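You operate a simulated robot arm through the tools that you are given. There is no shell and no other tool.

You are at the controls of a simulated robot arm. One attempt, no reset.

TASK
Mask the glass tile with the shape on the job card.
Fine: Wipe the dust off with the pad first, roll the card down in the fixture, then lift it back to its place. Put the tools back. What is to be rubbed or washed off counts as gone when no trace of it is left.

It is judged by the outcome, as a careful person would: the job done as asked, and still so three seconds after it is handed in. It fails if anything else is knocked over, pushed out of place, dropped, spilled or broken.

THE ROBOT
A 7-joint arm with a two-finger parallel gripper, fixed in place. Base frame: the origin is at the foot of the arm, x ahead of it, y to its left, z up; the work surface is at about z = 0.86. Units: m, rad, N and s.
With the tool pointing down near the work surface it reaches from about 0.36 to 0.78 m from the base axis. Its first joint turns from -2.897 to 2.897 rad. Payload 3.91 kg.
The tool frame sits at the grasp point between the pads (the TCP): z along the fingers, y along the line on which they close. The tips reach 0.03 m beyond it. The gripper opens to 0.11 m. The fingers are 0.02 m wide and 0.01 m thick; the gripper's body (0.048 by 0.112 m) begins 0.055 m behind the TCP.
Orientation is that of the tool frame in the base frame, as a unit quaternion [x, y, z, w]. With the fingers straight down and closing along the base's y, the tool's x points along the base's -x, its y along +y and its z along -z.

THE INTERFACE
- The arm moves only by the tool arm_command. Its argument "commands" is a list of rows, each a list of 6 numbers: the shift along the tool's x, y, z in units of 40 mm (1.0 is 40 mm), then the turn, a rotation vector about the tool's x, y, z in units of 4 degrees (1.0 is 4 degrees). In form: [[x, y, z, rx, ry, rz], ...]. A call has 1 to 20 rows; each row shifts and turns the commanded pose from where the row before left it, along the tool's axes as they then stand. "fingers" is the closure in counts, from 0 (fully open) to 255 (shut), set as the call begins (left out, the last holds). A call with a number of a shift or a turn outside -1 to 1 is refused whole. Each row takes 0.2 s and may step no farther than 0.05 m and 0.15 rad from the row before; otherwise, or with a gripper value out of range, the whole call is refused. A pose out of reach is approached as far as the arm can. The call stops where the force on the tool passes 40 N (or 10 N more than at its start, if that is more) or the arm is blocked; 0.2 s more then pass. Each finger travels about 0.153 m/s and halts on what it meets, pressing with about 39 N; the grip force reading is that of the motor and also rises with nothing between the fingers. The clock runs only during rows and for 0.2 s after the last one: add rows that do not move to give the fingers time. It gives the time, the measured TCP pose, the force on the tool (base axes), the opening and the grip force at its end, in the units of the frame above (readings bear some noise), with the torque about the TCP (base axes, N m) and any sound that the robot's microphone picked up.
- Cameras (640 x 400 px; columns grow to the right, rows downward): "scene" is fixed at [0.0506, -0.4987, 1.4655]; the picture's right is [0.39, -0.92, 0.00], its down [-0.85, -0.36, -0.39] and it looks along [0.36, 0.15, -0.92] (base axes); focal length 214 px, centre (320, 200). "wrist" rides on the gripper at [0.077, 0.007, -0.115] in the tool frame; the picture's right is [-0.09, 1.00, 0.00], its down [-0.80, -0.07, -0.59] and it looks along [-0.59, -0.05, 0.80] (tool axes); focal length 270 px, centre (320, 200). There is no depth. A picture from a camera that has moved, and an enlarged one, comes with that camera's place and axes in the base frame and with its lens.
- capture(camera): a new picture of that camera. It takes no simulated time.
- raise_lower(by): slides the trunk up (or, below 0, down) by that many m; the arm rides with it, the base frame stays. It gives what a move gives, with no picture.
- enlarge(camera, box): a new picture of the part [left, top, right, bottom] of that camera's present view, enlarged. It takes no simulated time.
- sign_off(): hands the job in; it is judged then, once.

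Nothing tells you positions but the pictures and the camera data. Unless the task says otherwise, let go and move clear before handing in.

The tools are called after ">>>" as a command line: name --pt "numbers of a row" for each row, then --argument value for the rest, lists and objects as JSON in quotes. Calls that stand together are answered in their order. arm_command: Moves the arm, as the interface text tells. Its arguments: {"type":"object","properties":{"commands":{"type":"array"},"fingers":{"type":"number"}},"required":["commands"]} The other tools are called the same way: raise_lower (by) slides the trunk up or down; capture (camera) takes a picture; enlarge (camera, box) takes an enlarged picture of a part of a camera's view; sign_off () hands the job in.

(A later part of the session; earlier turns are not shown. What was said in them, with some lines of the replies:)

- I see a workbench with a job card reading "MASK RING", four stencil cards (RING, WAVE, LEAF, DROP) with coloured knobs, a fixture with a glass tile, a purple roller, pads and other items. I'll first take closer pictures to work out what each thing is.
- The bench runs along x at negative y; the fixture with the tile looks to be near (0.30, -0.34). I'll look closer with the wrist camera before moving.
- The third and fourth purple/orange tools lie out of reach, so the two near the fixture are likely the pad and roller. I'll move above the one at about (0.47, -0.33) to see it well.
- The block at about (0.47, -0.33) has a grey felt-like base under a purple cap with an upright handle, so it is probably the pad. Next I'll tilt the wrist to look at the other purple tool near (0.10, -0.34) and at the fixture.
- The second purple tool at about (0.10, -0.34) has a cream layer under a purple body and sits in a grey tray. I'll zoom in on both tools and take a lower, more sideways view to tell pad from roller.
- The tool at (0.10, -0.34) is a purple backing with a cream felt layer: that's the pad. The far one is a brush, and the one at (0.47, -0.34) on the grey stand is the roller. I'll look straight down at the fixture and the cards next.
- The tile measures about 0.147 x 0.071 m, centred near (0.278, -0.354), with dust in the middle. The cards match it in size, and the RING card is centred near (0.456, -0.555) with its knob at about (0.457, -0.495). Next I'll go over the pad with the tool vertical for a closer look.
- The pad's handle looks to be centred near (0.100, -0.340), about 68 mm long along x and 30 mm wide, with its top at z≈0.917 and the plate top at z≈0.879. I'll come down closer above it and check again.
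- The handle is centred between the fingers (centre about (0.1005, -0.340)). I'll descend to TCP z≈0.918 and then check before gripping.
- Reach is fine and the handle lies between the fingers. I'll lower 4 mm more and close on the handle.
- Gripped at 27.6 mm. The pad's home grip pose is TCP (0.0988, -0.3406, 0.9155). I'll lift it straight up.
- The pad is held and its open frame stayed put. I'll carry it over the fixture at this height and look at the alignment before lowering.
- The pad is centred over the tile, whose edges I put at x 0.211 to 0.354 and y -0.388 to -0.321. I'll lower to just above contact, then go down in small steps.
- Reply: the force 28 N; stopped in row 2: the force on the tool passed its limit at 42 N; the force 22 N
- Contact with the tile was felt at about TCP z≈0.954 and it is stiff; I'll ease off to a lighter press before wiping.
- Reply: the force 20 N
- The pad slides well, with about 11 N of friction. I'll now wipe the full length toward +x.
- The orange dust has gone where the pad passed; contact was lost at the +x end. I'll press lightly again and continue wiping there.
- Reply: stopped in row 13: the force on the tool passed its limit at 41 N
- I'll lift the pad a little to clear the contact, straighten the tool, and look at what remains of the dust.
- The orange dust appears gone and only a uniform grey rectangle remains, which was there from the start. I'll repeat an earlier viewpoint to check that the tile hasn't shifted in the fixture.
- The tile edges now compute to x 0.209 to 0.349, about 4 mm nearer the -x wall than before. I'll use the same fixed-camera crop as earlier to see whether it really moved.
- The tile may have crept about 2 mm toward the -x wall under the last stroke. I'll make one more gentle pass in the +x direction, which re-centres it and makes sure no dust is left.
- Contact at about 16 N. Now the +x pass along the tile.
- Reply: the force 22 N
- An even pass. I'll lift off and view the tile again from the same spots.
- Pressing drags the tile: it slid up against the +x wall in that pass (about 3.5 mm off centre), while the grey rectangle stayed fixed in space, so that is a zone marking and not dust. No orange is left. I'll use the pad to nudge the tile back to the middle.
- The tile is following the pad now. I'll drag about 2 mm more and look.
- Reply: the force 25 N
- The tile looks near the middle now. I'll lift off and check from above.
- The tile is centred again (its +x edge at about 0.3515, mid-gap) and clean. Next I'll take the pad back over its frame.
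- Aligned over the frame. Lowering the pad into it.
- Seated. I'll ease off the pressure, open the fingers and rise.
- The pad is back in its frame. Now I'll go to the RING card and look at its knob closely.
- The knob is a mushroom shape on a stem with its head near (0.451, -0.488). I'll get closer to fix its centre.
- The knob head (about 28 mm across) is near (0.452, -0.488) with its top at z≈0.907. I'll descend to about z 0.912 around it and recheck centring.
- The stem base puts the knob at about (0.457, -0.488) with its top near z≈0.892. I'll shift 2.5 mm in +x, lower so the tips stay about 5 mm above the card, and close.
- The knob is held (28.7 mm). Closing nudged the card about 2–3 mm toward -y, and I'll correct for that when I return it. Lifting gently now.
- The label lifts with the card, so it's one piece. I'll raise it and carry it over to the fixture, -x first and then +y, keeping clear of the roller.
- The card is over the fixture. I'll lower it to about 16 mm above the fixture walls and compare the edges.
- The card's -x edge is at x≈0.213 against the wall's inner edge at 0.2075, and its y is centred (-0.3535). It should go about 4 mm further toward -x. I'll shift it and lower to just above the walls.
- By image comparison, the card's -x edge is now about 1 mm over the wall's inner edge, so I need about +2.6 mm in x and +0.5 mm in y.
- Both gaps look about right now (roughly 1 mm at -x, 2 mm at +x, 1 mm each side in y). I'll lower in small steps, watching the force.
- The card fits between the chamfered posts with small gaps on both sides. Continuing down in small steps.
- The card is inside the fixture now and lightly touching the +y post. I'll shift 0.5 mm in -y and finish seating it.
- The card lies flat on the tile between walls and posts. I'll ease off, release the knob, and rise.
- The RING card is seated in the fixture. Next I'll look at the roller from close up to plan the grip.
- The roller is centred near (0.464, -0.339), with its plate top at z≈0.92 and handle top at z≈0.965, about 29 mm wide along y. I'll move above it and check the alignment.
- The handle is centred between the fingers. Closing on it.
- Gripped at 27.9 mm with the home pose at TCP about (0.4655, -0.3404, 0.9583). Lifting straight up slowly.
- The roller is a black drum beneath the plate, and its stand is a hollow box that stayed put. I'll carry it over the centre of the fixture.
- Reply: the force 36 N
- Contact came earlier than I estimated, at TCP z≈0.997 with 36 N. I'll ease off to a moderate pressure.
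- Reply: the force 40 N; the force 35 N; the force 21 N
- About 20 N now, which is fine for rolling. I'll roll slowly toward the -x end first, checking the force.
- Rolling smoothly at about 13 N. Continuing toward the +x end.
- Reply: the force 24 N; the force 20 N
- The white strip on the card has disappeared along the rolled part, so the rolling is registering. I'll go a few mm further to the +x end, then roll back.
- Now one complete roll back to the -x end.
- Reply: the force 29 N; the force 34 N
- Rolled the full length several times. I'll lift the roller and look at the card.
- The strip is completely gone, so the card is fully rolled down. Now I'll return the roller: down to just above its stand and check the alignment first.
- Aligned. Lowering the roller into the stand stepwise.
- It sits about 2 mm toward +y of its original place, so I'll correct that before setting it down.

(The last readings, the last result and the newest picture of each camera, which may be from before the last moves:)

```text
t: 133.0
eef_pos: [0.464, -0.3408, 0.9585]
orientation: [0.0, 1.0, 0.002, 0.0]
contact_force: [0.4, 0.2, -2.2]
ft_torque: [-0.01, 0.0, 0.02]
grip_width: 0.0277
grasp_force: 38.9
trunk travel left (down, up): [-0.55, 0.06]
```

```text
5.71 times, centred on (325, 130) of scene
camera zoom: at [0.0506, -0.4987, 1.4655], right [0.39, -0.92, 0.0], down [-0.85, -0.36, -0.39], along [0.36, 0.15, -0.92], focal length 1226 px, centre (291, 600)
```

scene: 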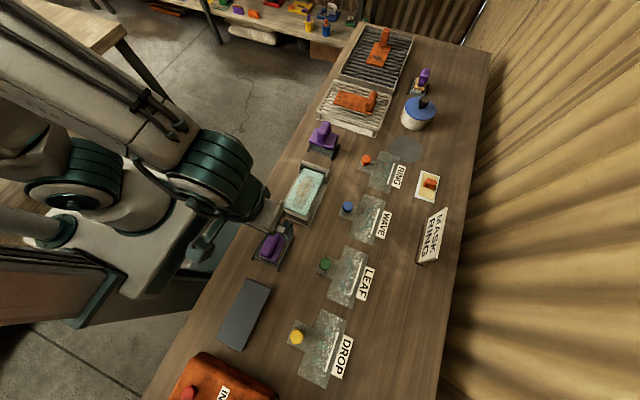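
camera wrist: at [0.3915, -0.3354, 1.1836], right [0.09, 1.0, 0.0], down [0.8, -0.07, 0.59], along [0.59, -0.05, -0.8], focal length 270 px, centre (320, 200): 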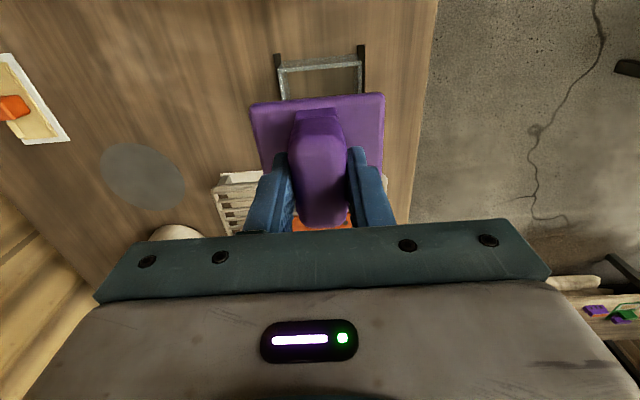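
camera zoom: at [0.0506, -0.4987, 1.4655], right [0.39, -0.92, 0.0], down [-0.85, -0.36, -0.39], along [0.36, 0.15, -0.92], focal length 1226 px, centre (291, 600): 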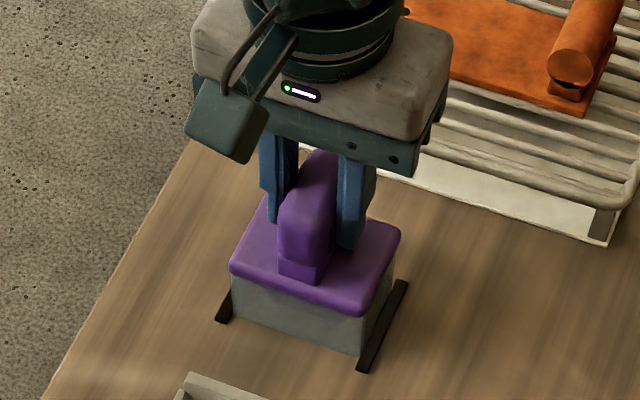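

Now it matches its original position. Lowering the last bit until it rests.

>>> arm_command --pt "-0.02 0 0.02 0 0 0" --pt "0 0 0 0 0 0"

>>> arm_command --pt "0 0 0.015 0 0 0" --pt "0 0 0 0 0 0"

```text
t: 133.6
eef_pos: [0.4653, -0.3412, 0.9588]
orientation: [0.0, 1.0, 0.001, 0.0]
contact_force: [0.1, 0.5, -2.7]
ft_torque: [-0.02, 0.03, -0.01]
grip_width: 0.0278
grasp_force: 39.1
trunk travel left (down, up): [-0.55, 0.06]
```

```text
t: 134.2
eef_pos: [0.4642, -0.3414, 0.958]
orientation: [0.001, 1.0, 0.001, 0.0]
contact_force: [0.4, -0.2, -0.2]
ft_torque: [-0.11, 0.08, 0.0]
grip_width: 0.0274
grasp_force: 38.5
trunk travel left (down, up): [-0.55, 0.06]
```

>>> arm_command --pt "0 0 0.008 0 0 0" --pt "0 0 0 0 0 0"

>>> arm_command --pt "0 0 0 0 0 0" --pt "0 0 0 0 0 0" --pt "0 0 0 0 0 0" --fingers 70

>>> arm_command --pt "0 0 -0.4 0 0 0" --pt "0 0 -0.8 0 0 0" --pt "0 0 -1 0 0 0" --pt "0 0 -0.5 0 0 0" --pt "0 0 0 0 0 0"

>>> enlarge --camera "scene" --box '[285, 95, 365, 165]'

>>> capture --camera "wrist"

```text
t: 134.8
eef_pos: [0.4654, -0.3416, 0.9581]
orientation: [0.0, 1.0, 0.0, 0.001]
contact_force: [-0.7, 0.1, 9.3]
ft_torque: [0.1, 0.27, 0.04]
grip_width: 0.0276
grasp_force: 39.5
trunk travel left (down, up): [-0.55, 0.06]
```

```text
t: 135.6
eef_pos: [0.465, -0.3415, 0.9578]
orientation: [0.001, 1.0, 0.001, 0.0]
contact_force: [0.4, -0.3, -0.3]
ft_torque: [0.0, 0.03, 0.0]
grip_width: 0.0798
grasp_force: 0.1
trunk travel left (down, up): [-0.55, 0.06]
```

```text
t: 136.8
eef_pos: [0.4645, -0.3397, 1.0664]
orientation: [0.0, 1.0, 0.002, 0.0]
contact_force: [0.9, -0.2, 0.2]
ft_torque: [-0.03, 0.0, -0.01]
grip_width: 0.08
grasp_force: 0.1
trunk travel left (down, up): [-0.55, 0.06]
```

```text
5.71 times, centred on (325, 130) of scene
camera zoom: at [0.0506, -0.4987, 1.4655], right [0.39, -0.92, 0.0], down [-0.85, -0.36, -0.39], along [0.36, 0.15, -0.92], focal length 1226 px, centre (291, 600)
```

zoom: 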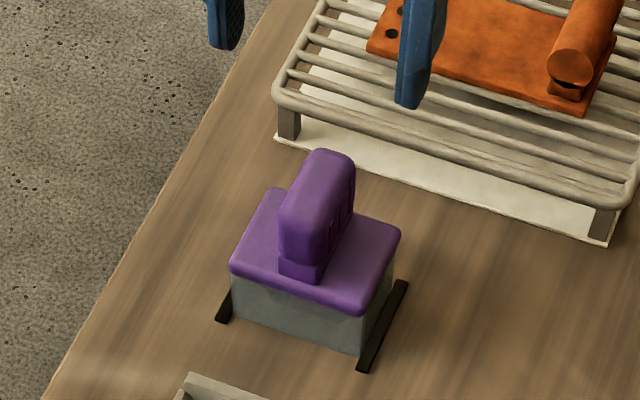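

```text
taken
camera wrist: at [0.389, -0.3337, 1.1809], right [0.09, 1.0, 0.0], down [0.8, -0.07, 0.59], along [0.59, -0.05, -0.8], focal length 270 px, centre (320, 200)
```

wrist: 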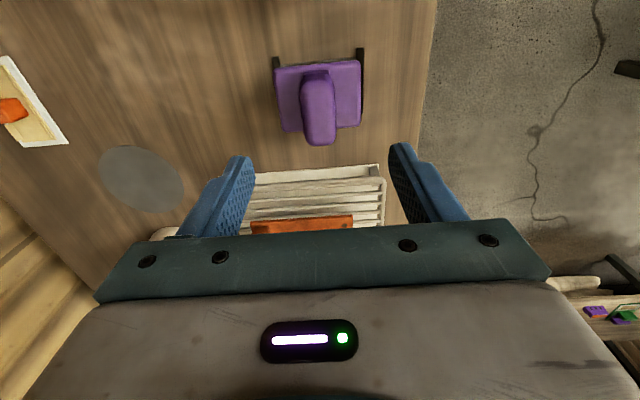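

The roller is back on its stand. Now I'll go back to the card's knob in the fixture.

>>> arm_command --pt "0.92 0.264 0 0 0 0" --pt "0.92 0.264 0 0 0 0" --pt "0.92 0.264 0 0 0 0" --pt "0.92 0.264 0 0 0 0" --pt "0.92 0.264 0 0 0 0" --pt "0 0 0.6 0 0 0" --pt "0 0 0.7 0 0 0" --pt "0 0 0 0 0 0" --pt "0 0 0 0 0 0" --fingers 90

>>> capture --camera "wrist"

>>> enlarge --camera "wrist" --box '[220, 60, 440, 230]'

>>> enlarge --camera "scene" --box '[265, 140, 355, 230]'

```text
t: 138.8
eef_pos: [0.2785, -0.2879, 1.0148]
orientation: [0.0, 1.0, 0.001, 0.0]
contact_force: [0.8, 0.0, -0.1]
ft_torque: [0.02, -0.02, 0.01]
grip_width: 0.0712
grasp_force: 0.1
trunk travel left (down, up): [-0.55, 0.06]
```

```text
taken
camera wrist: at [0.2038, -0.2821, 1.1279], right [0.09, 1.0, 0.0], down [0.8, -0.07, 0.59], along [0.59, -0.05, -0.8], focal length 270 px, centre (320, 200)
```

wrist: 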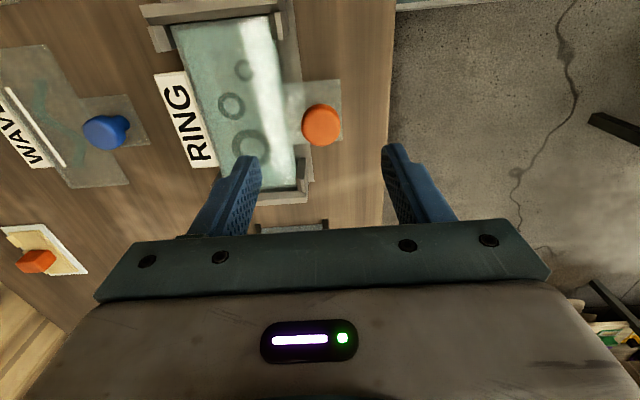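

```text
2.35 times, centred on (330, 145) of wrist
camera zoom: at [0.2038, -0.2821, 1.1279], right [0.09, 1.0, 0.0], down [0.8, -0.07, 0.59], along [0.59, -0.05, -0.8], focal length 636 px, centre (296, 329)
```

zoom: 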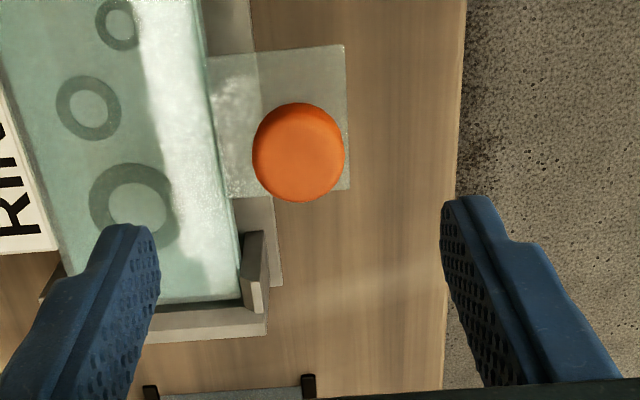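

```text
4.44 times, centred on (310, 185) of scene
camera zoom: at [0.0506, -0.4987, 1.4655], right [0.39, -0.92, 0.0], down [-0.85, -0.36, -0.39], along [0.36, 0.15, -0.92], focal length 953 px, centre (364, 267)
```

zoom: 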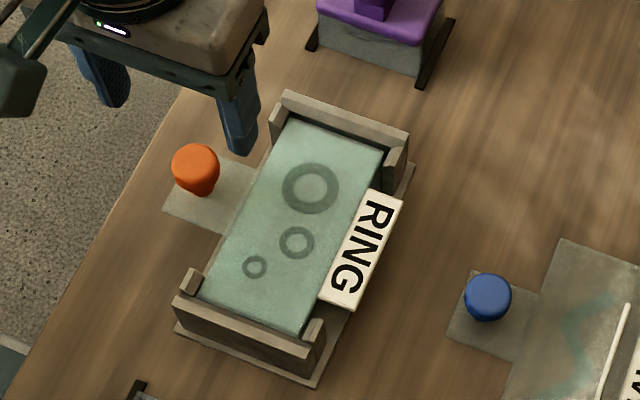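

The knob is at about (0.280, -0.288), right under the gripper. Descending around it.

>>> arm_command --pt "-0.03 0 0.5 0 0 0" --pt "0 0 0.5 0 0 0" --pt "0 0 0.5 0 0 0" --pt "0 0 0 0 0 0" --pt "0 0 0 0 0 0"

>>> enlarge --camera "wrist" --box '[220, 80, 440, 230]'

```text
t: 140.0
eef_pos: [0.2807, -0.2894, 0.9537]
orientation: [0.0, 1.0, 0.001, 0.0]
contact_force: [-0.3, 0.6, 0.4]
ft_torque: [-0.01, 0.03, 0.02]
grip_width: 0.0709
grasp_force: 0.0
trunk travel left (down, up): [-0.55, 0.06]
```

```text
2.67 times, centred on (330, 155) of wrist
camera zoom: at [0.2056, -0.2821, 1.0679], right [0.09, 1.0, 0.0], down [0.8, -0.07, 0.59], along [0.59, -0.05, -0.8], focal length 721 px, centre (293, 320)
```

zoom: 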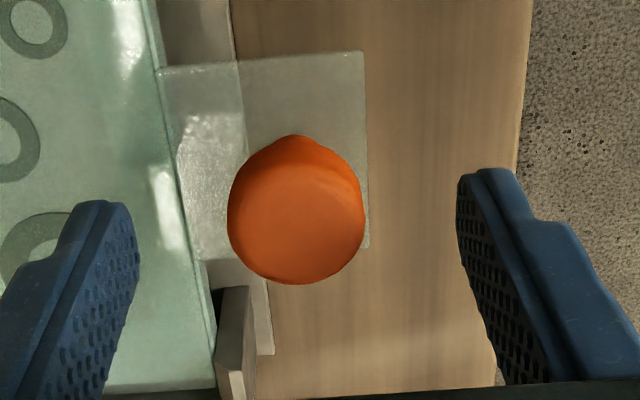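

>>> arm_command --pt "0 0 0.22 0 0 0" --pt "0 0 0.21 0 0 0" --pt "0 0 0 0 0 0"

>>> arm_command --pt "0 0 0 0 0 0" --pt "0 0 0 0 0 0" --pt "0 0 0 0 0 0" --pt "0 0 0 0 0 0" --fingers 255

>>> enlarge --camera "scene" --box '[265, 140, 355, 230]'

```text
t: 140.8
eef_pos: [0.2827, -0.2881, 0.9346]
orientation: [0.0, 1.0, 0.0, 0.0]
contact_force: [-0.3, -0.2, 0.5]
ft_torque: [-0.03, 0.02, 0.0]
grip_width: 0.0711
grasp_force: 0.1
trunk travel left (down, up): [-0.55, 0.06]
```

```text
t: 141.8
eef_pos: [0.2813, -0.2883, 0.9349]
orientation: [0.0, 1.0, 0.001, 0.001]
contact_force: [0.5, 0.1, 0.2]
ft_torque: [0.02, 0.02, -0.02]
grip_width: 0.029
grasp_force: 38.9
trunk travel left (down, up): [-0.55, 0.06]
```

```text
4.44 times, centred on (310, 185) of scene
camera zoom: at [0.0506, -0.4987, 1.4655], right [0.39, -0.92, 0.0], down [-0.85, -0.36, -0.39], along [0.36, 0.15, -0.92], focal length 953 px, centre (364, 267)
```

zoom: 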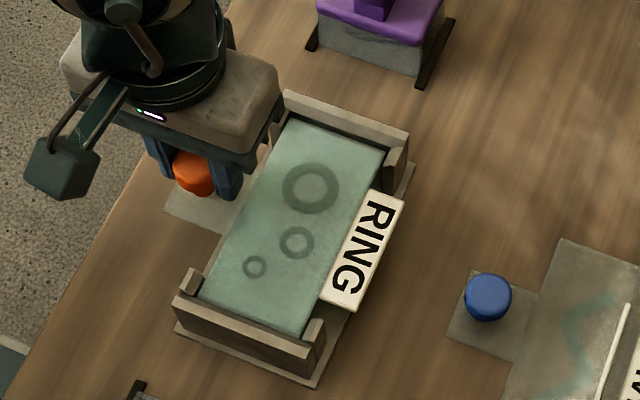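

The knob is gripped. Lifting the card straight up, slowly.

>>> arm_command --pt "0 0 -0.1 0 0 0" --pt "0 0 -0.1 0 0 0" --pt "0 0 -0.15 0 0 0" --pt "0 0 -0.15 0 0 0" --pt "0 0 0 0 0 0"

>>> enlarge --camera "scene" --box '[265, 140, 355, 230]'

```text
t: 143.0
eef_pos: [0.2805, -0.2875, 0.9559]
orientation: [0.0, 1.0, 0.0, -0.001]
contact_force: [-0.3, -0.5, -0.8]
ft_torque: [0.03, -0.02, 0.01]
grip_width: 0.0292
grasp_force: 39.0
trunk travel left (down, up): [-0.55, 0.06]
```

```text
4.44 times, centred on (310, 185) of scene
camera zoom: at [0.0506, -0.4987, 1.4655], right [0.39, -0.92, 0.0], down [-0.85, -0.36, -0.39], along [0.36, 0.15, -0.92], focal length 953 px, centre (364, 267)
```

zoom: 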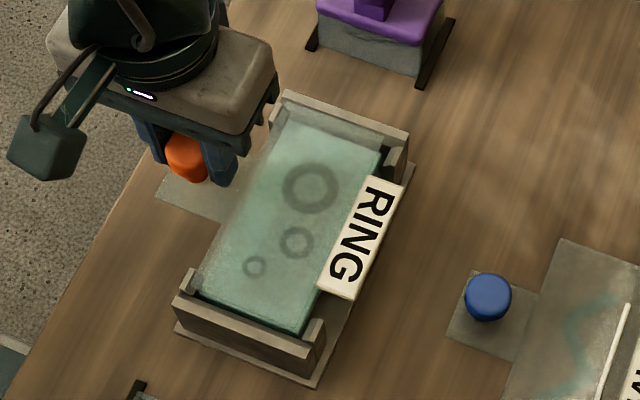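

The three rings stayed on the tile while the card came off. Now I'll carry the card back to its place, reversing the route.

>>> arm_command --pt "0 0 -0.6 0 0 0" --pt "0 0 -0.65 0 0 0" --pt "0 0 -0.65 0 0 0" --pt "0 -0.84 0 0 0 0" --pt "0 -0.84 0 0 0 0" --pt "0 -0.84 0 0 0 0" --pt "0 -0.84 0 0 0 0" --pt "0 -0.84 0 0 0 0" --pt "0 -0.84 0 0 0 0" --pt "-0.878 0 0 0 0 0" --pt "-0.878 0 0 0 0 0" --pt "-0.878 0 0 0 0 0" --pt "-0.878 0 0 0 0 0" --pt "-0.878 0 0 0 0 0" --pt "0 0 0 0 0 0" --pt "0 0 0 0 0 0"

>>> enlarge --camera "scene" --box '[345, 130, 425, 200]'

>>> capture --camera "scene"

>>> enlarge --camera "scene" --box '[280, 155, 350, 225]'

```text
t: 146.4
eef_pos: [0.458, -0.4905, 1.0274]
orientation: [0.0, 1.0, 0.002, 0.0]
contact_force: [0.4, -0.1, -1.2]
ft_torque: [0.05, 0.01, -0.03]
grip_width: 0.0286
grasp_force: 39.3
trunk travel left (down, up): [-0.55, 0.06]
```

```text
5.71 times, centred on (385, 165) of scene
camera zoom: at [0.0506, -0.4987, 1.4655], right [0.39, -0.92, 0.0], down [-0.85, -0.36, -0.39], along [0.36, 0.15, -0.92], focal length 1226 px, centre (-51, 400)
```

zoom: 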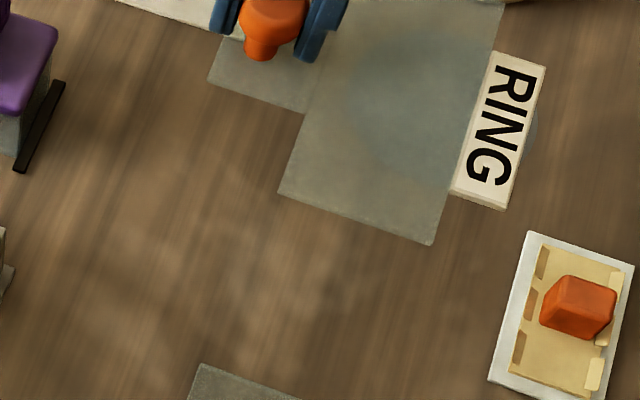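

```text
taken
```

scene: 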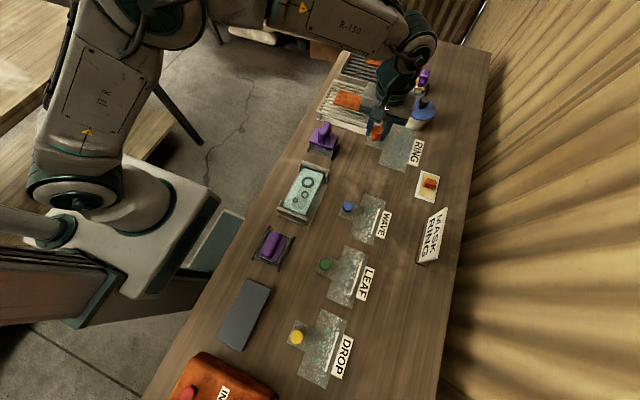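

```text
5.71 times, centred on (315, 190) of scene
camera zoom: at [0.0506, -0.4987, 1.4655], right [0.39, -0.92, 0.0], down [-0.85, -0.36, -0.39], along [0.36, 0.15, -0.92], focal length 1226 px, centre (349, 257)
```

zoom: 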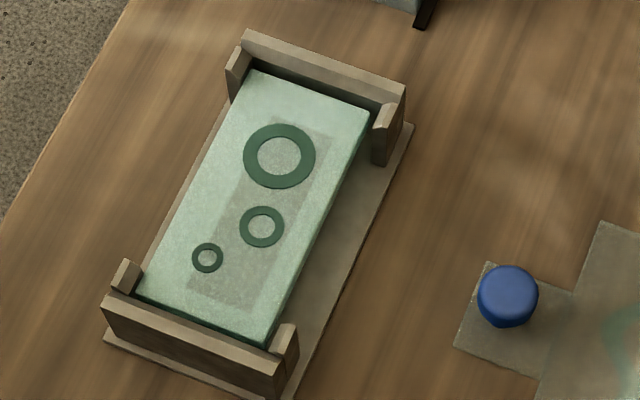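

The tile now shows three crisp rings. I'll lower the card toward its place and compare against the fixed-camera picture from before I picked it up.

>>> arm_command --pt "0 0 0.7 0 0 0" --pt "0 0 0.7 0 0 0" --pt "0 0 0.7 0 0 0" --pt "0 0 0.45 0 0 0" --pt "0 0 0 0 0 0" --pt "0 0 0 0 0 0"

>>> enlarge --camera "scene" --box '[345, 130, 425, 200]'

>>> capture --camera "wrist"

```text
t: 147.8
eef_pos: [0.4561, -0.4895, 0.9307]
orientation: [-0.001, 1.0, 0.0, 0.0]
contact_force: [0.0, 1.0, -0.1]
ft_torque: [0.05, -0.03, -0.03]
grip_width: 0.0287
grasp_force: 39.2
trunk travel left (down, up): [-0.55, 0.06]
```

```text
5.71 times, centred on (385, 165) of scene
camera zoom: at [0.0506, -0.4987, 1.4655], right [0.39, -0.92, 0.0], down [-0.85, -0.36, -0.39], along [0.36, 0.15, -0.92], focal length 1226 px, centre (-51, 400)
```

zoom: 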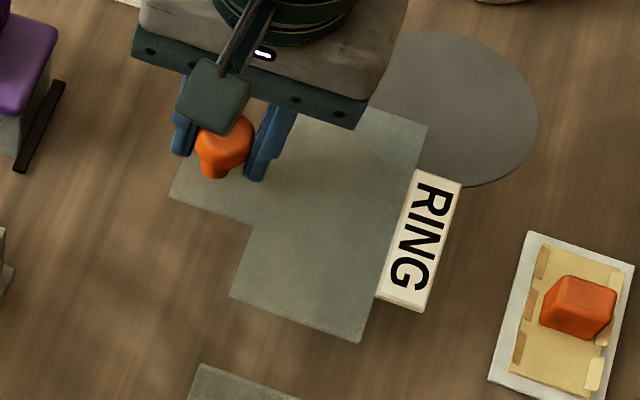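

```text
taken
camera wrist: at [0.3805, -0.4829, 1.044], right [0.09, 1.0, 0.0], down [0.8, -0.07, 0.59], along [0.59, -0.05, -0.8], focal length 270 px, centre (320, 200)
```

wrist: 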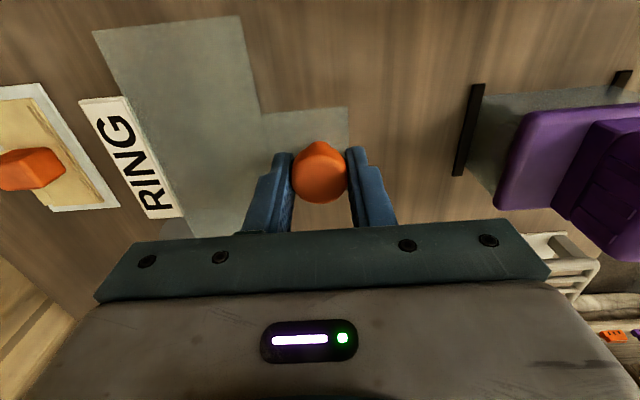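

>>> arm_command --pt "-0.05 0 0.3 0 0 0" --pt "0 0 0.33 0 0 0" --pt "0 0 0 0 0 0" --pt "0 0 0 0 0 0"

>>> enlarge --camera "scene" --box '[345, 130, 425, 200]'

```text
t: 148.8
eef_pos: [0.4574, -0.4891, 0.9067]
orientation: [-0.001, 1.0, 0.002, 0.0]
contact_force: [0.1, -0.1, -0.5]
ft_torque: [0.01, 0.02, 0.0]
grip_width: 0.0287
grasp_force: 38.8
trunk travel left (down, up): [-0.55, 0.06]
```

```text
5.71 times, centred on (385, 165) of scene
camera zoom: at [0.0506, -0.4987, 1.4655], right [0.39, -0.92, 0.0], down [-0.85, -0.36, -0.39], along [0.36, 0.15, -0.92], focal length 1226 px, centre (-51, 400)
```

zoom: 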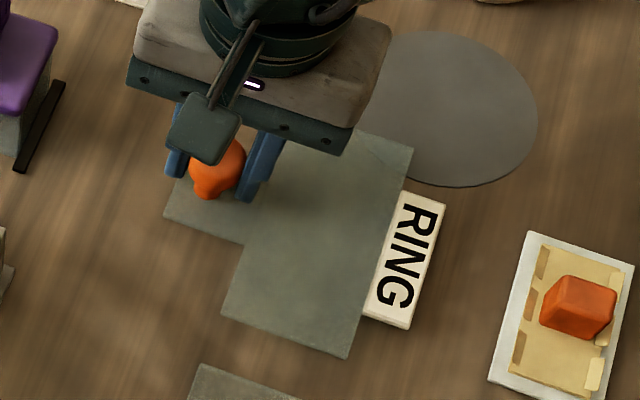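

The predicted landing spot matches the original place within about 1 mm. Lowering the rest of the way in small steps.

>>> arm_command --pt "-0.015 0 0.1 0 0 0" --pt "0 0 0.06 0 0 0" --pt "0 0 0 0 0 0"

>>> arm_command --pt "0 0 0.03 0 0 0" --pt "0 0 0 0 0 0"

>>> enlarge --camera "scene" --box '[345, 130, 425, 200]'

```text
t: 149.6
eef_pos: [0.4594, -0.488, 0.8995]
orientation: [-0.001, 1.0, 0.0, 0.0]
contact_force: [-0.5, 0.1, -1.2]
ft_torque: [0.02, 0.03, -0.01]
grip_width: 0.0285
grasp_force: 38.9
trunk travel left (down, up): [-0.55, 0.06]
```

```text
t: 150.2
eef_pos: [0.4592, -0.4884, 0.8985]
orientation: [0.0, 1.0, 0.001, 0.0]
contact_force: [0.8, 1.0, 1.2]
ft_torque: [-0.16, 0.03, 0.02]
grip_width: 0.0284
grasp_force: 39.3
trunk travel left (down, up): [-0.55, 0.06]
```

```text
5.71 times, centred on (385, 165) of scene
camera zoom: at [0.0506, -0.4987, 1.4655], right [0.39, -0.92, 0.0], down [-0.85, -0.36, -0.39], along [0.36, 0.15, -0.92], focal length 1226 px, centre (-51, 400)
```

zoom: 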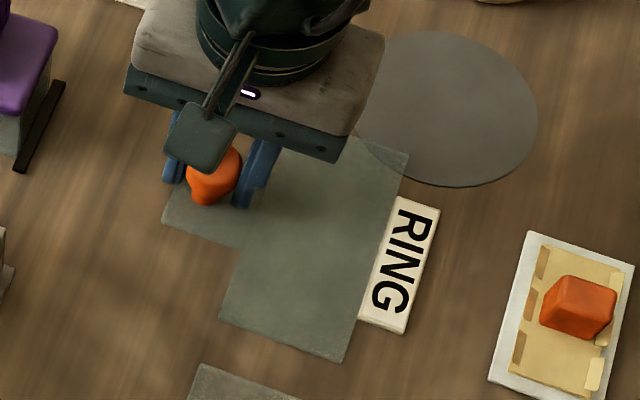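

It matches the original picture corner for corner and has just touched down. Releasing the knob and rising clear.

>>> arm_command --pt "0 0 0.008 0 0 0" --pt "0 0 0 0 0 0"

>>> arm_command --pt "0 0 0 0 0 0" --pt "0 0 0 0 0 0" --pt "0 0 0 0 0 0" --fingers 80

>>> arm_command --pt "0 0 -0.3 0 0 0" --pt "0 0 -0.7 0 0 0" --pt "0 0 -1 0 0 0" --pt "0 0 -1 0 0 0" --pt "0 0 -1 0 0 0" --pt "0 0 -1 0 0 0" --pt "0 0 0 0 0 0"

>>> enlarge --camera "scene" --box '[345, 130, 425, 200]'

>>> capture --camera "scene"

>>> capture --camera "wrist"

```text
t: 150.8
eef_pos: [0.4587, -0.488, 0.898]
orientation: [0.001, 1.0, 0.0, 0.0]
contact_force: [-1.0, 1.2, 3.5]
ft_torque: [-0.25, 0.06, -0.05]
grip_width: 0.0285
grasp_force: 38.9
trunk travel left (down, up): [-0.55, 0.06]
```

```text
t: 151.6
eef_pos: [0.4603, -0.4885, 0.8968]
orientation: [0.0, 1.0, 0.0, -0.001]
contact_force: [0.5, -0.7, -0.5]
ft_torque: [0.0, 0.02, -0.01]
grip_width: 0.0756
grasp_force: 0.0
trunk travel left (down, up): [-0.55, 0.06]
```

```text
t: 153.2
eef_pos: [0.4604, -0.4912, 1.0995]
orientation: [0.001, 1.0, 0.001, 0.0]
contact_force: [0.2, 0.0, 0.7]
ft_torque: [0.02, -0.01, 0.0]
grip_width: 0.0755
grasp_force: 0.2
trunk travel left (down, up): [-0.55, 0.06]
```

```text
5.71 times, centred on (385, 165) of scene
camera zoom: at [0.0506, -0.4987, 1.4655], right [0.39, -0.92, 0.0], down [-0.85, -0.36, -0.39], along [0.36, 0.15, -0.92], focal length 1226 px, centre (-51, 400)
```

zoom: 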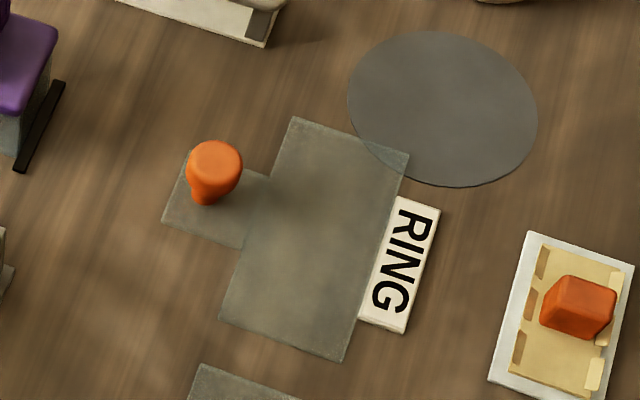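

```text
taken
```

scene: 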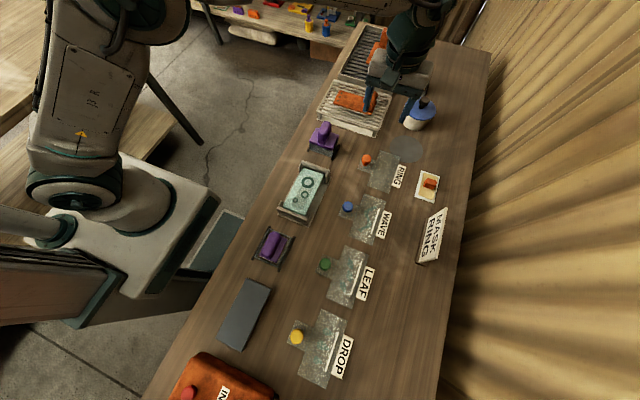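

```text
taken
camera wrist: at [0.3859, -0.4845, 1.2133], right [0.09, 1.0, 0.0], down [0.8, -0.07, 0.59], along [0.59, -0.05, -0.8], focal length 270 px, centre (320, 200)
```

wrist: 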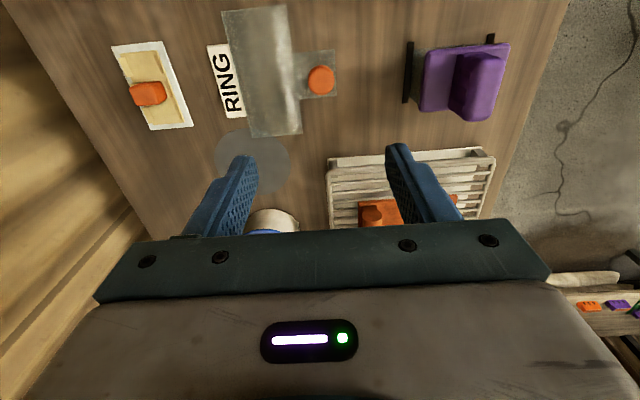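

Everything appears back in place. I'll move the arm clear to about its starting pose and do a final check of the tile, pad, roller and card.

>>> arm_command --pt "0 0 -0.9 0 0 0" --pt "0 0 -0.9 0 0 0" --pt "0.8 0.5 -0.2 0 0 0" --pt "0.8 0.5 -0.2 0 0 0" --pt "0.8 0.5 -0.2 0 0 0" --pt "0.8 0.5 0 0 0 0" --pt "0 0 0 0 0 0" --fingers 0

>>> enlarge --camera "scene" --box '[245, 222, 301, 270]'

>>> enlarge --camera "scene" --box '[284, 166, 332, 218]'

>>> enlarge --camera "scene" --box '[260, 110, 460, 270]'

>>> capture --camera "wrist"

```text
t: 154.8
eef_pos: [0.3307, -0.4102, 1.1943]
orientation: [0.001, 1.0, 0.001, 0.001]
contact_force: [0.8, 0.4, 0.3]
ft_torque: [0.0, 0.01, -0.04]
grip_width: 0.1101
grasp_force: 0.1
trunk travel left (down, up): [-0.55, 0.06]
```

```text
8.33 times, centred on (273, 246) of scene
camera zoom: at [0.0506, -0.4987, 1.4655], right [0.39, -0.92, 0.0], down [-0.85, -0.36, -0.39], along [0.36, 0.15, -0.92], focal length 1787 px, centre (712, -183)
```

zoom: 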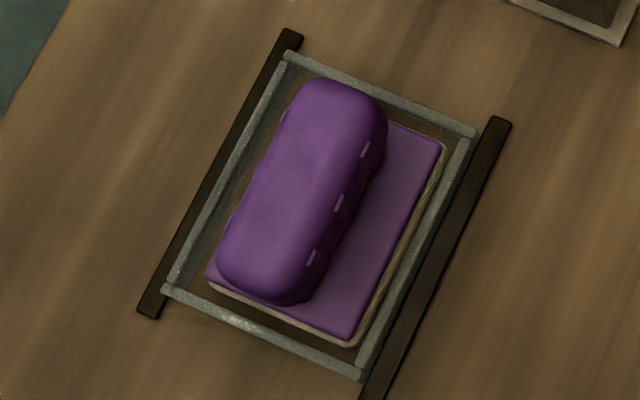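

```text
7.69 times, centred on (308, 192) of scene
camera zoom: at [0.0506, -0.4987, 1.4655], right [0.39, -0.92, 0.0], down [-0.85, -0.36, -0.39], along [0.36, 0.15, -0.92], focal length 1650 px, centre (412, 262)
```

zoom: 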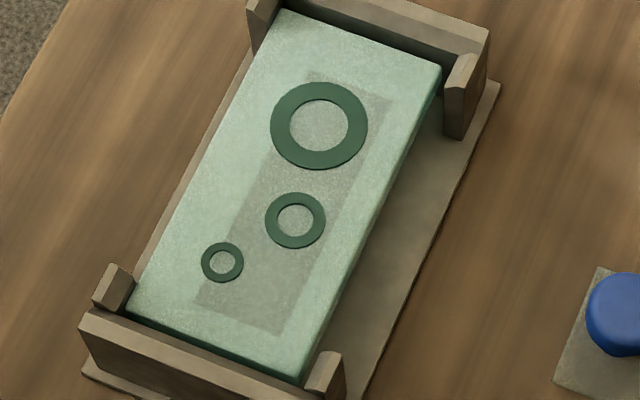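

```text
2.50 times, centred on (360, 190) of scene
camera zoom: at [0.0506, -0.4987, 1.4655], right [0.39, -0.92, 0.0], down [-0.85, -0.36, -0.39], along [0.36, 0.15, -0.92], focal length 536 px, centre (220, 225)
```

zoom: 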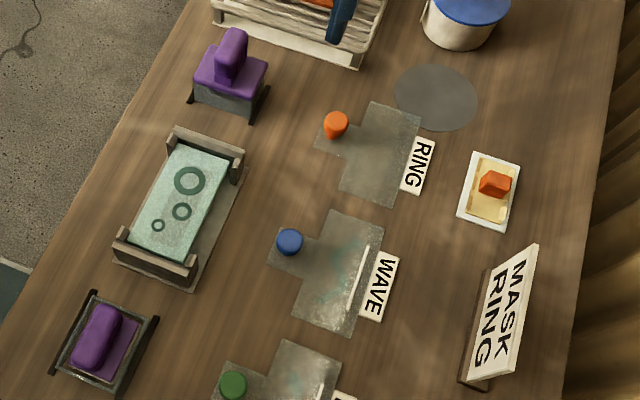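

```text
taken
camera wrist: at [0.2555, -0.4035, 1.3074], right [0.09, 1.0, 0.0], down [0.8, -0.07, 0.59], along [0.59, -0.05, -0.8], focal length 270 px, centre (320, 200)
```

wrist: 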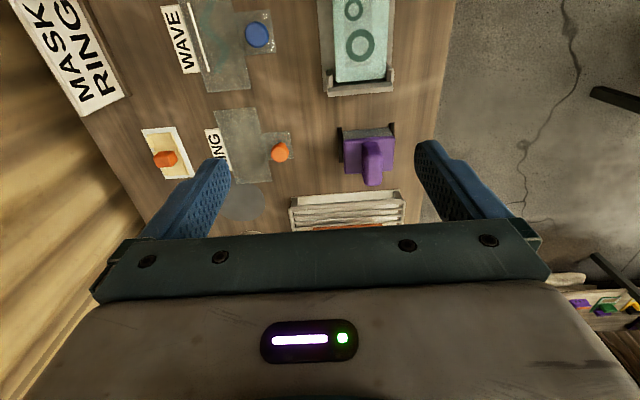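

The tile carries the three rings, the dust is gone, the RING card is back in its place, the pad and roller are back in their holders, and the arm is clear. I'm handing the job in.

>>> sign_off

```text
The job is handed in.
```

The glass tile is masked with the RING shape: three clean rings are on it, and the job is handed in.

- **Dust:** I wiped the tile with the pad until no orange dust showed. A faint grey rectangle remains. It was there from the start and stayed put when the tile moved underneath it, so I took it as a marking, not dust.
- **Tile:** Wiping slid the tile a few millimetres within the fixture. I re-centred it before placing the card.
- **Rolling:** I rolled the card down along its full length several times. The white strip on it disappeared completely, which I took as a sign it was fully down, and the rings stayed on the tile when I lifted the card.
- **Tools and card:** The pad and roller are back in their holders. The RING card is back in its place and matches its original position to about 1 mm.

In the final pictures I saw nothing else moved, and the arm was clear of the bench with the gripper open.
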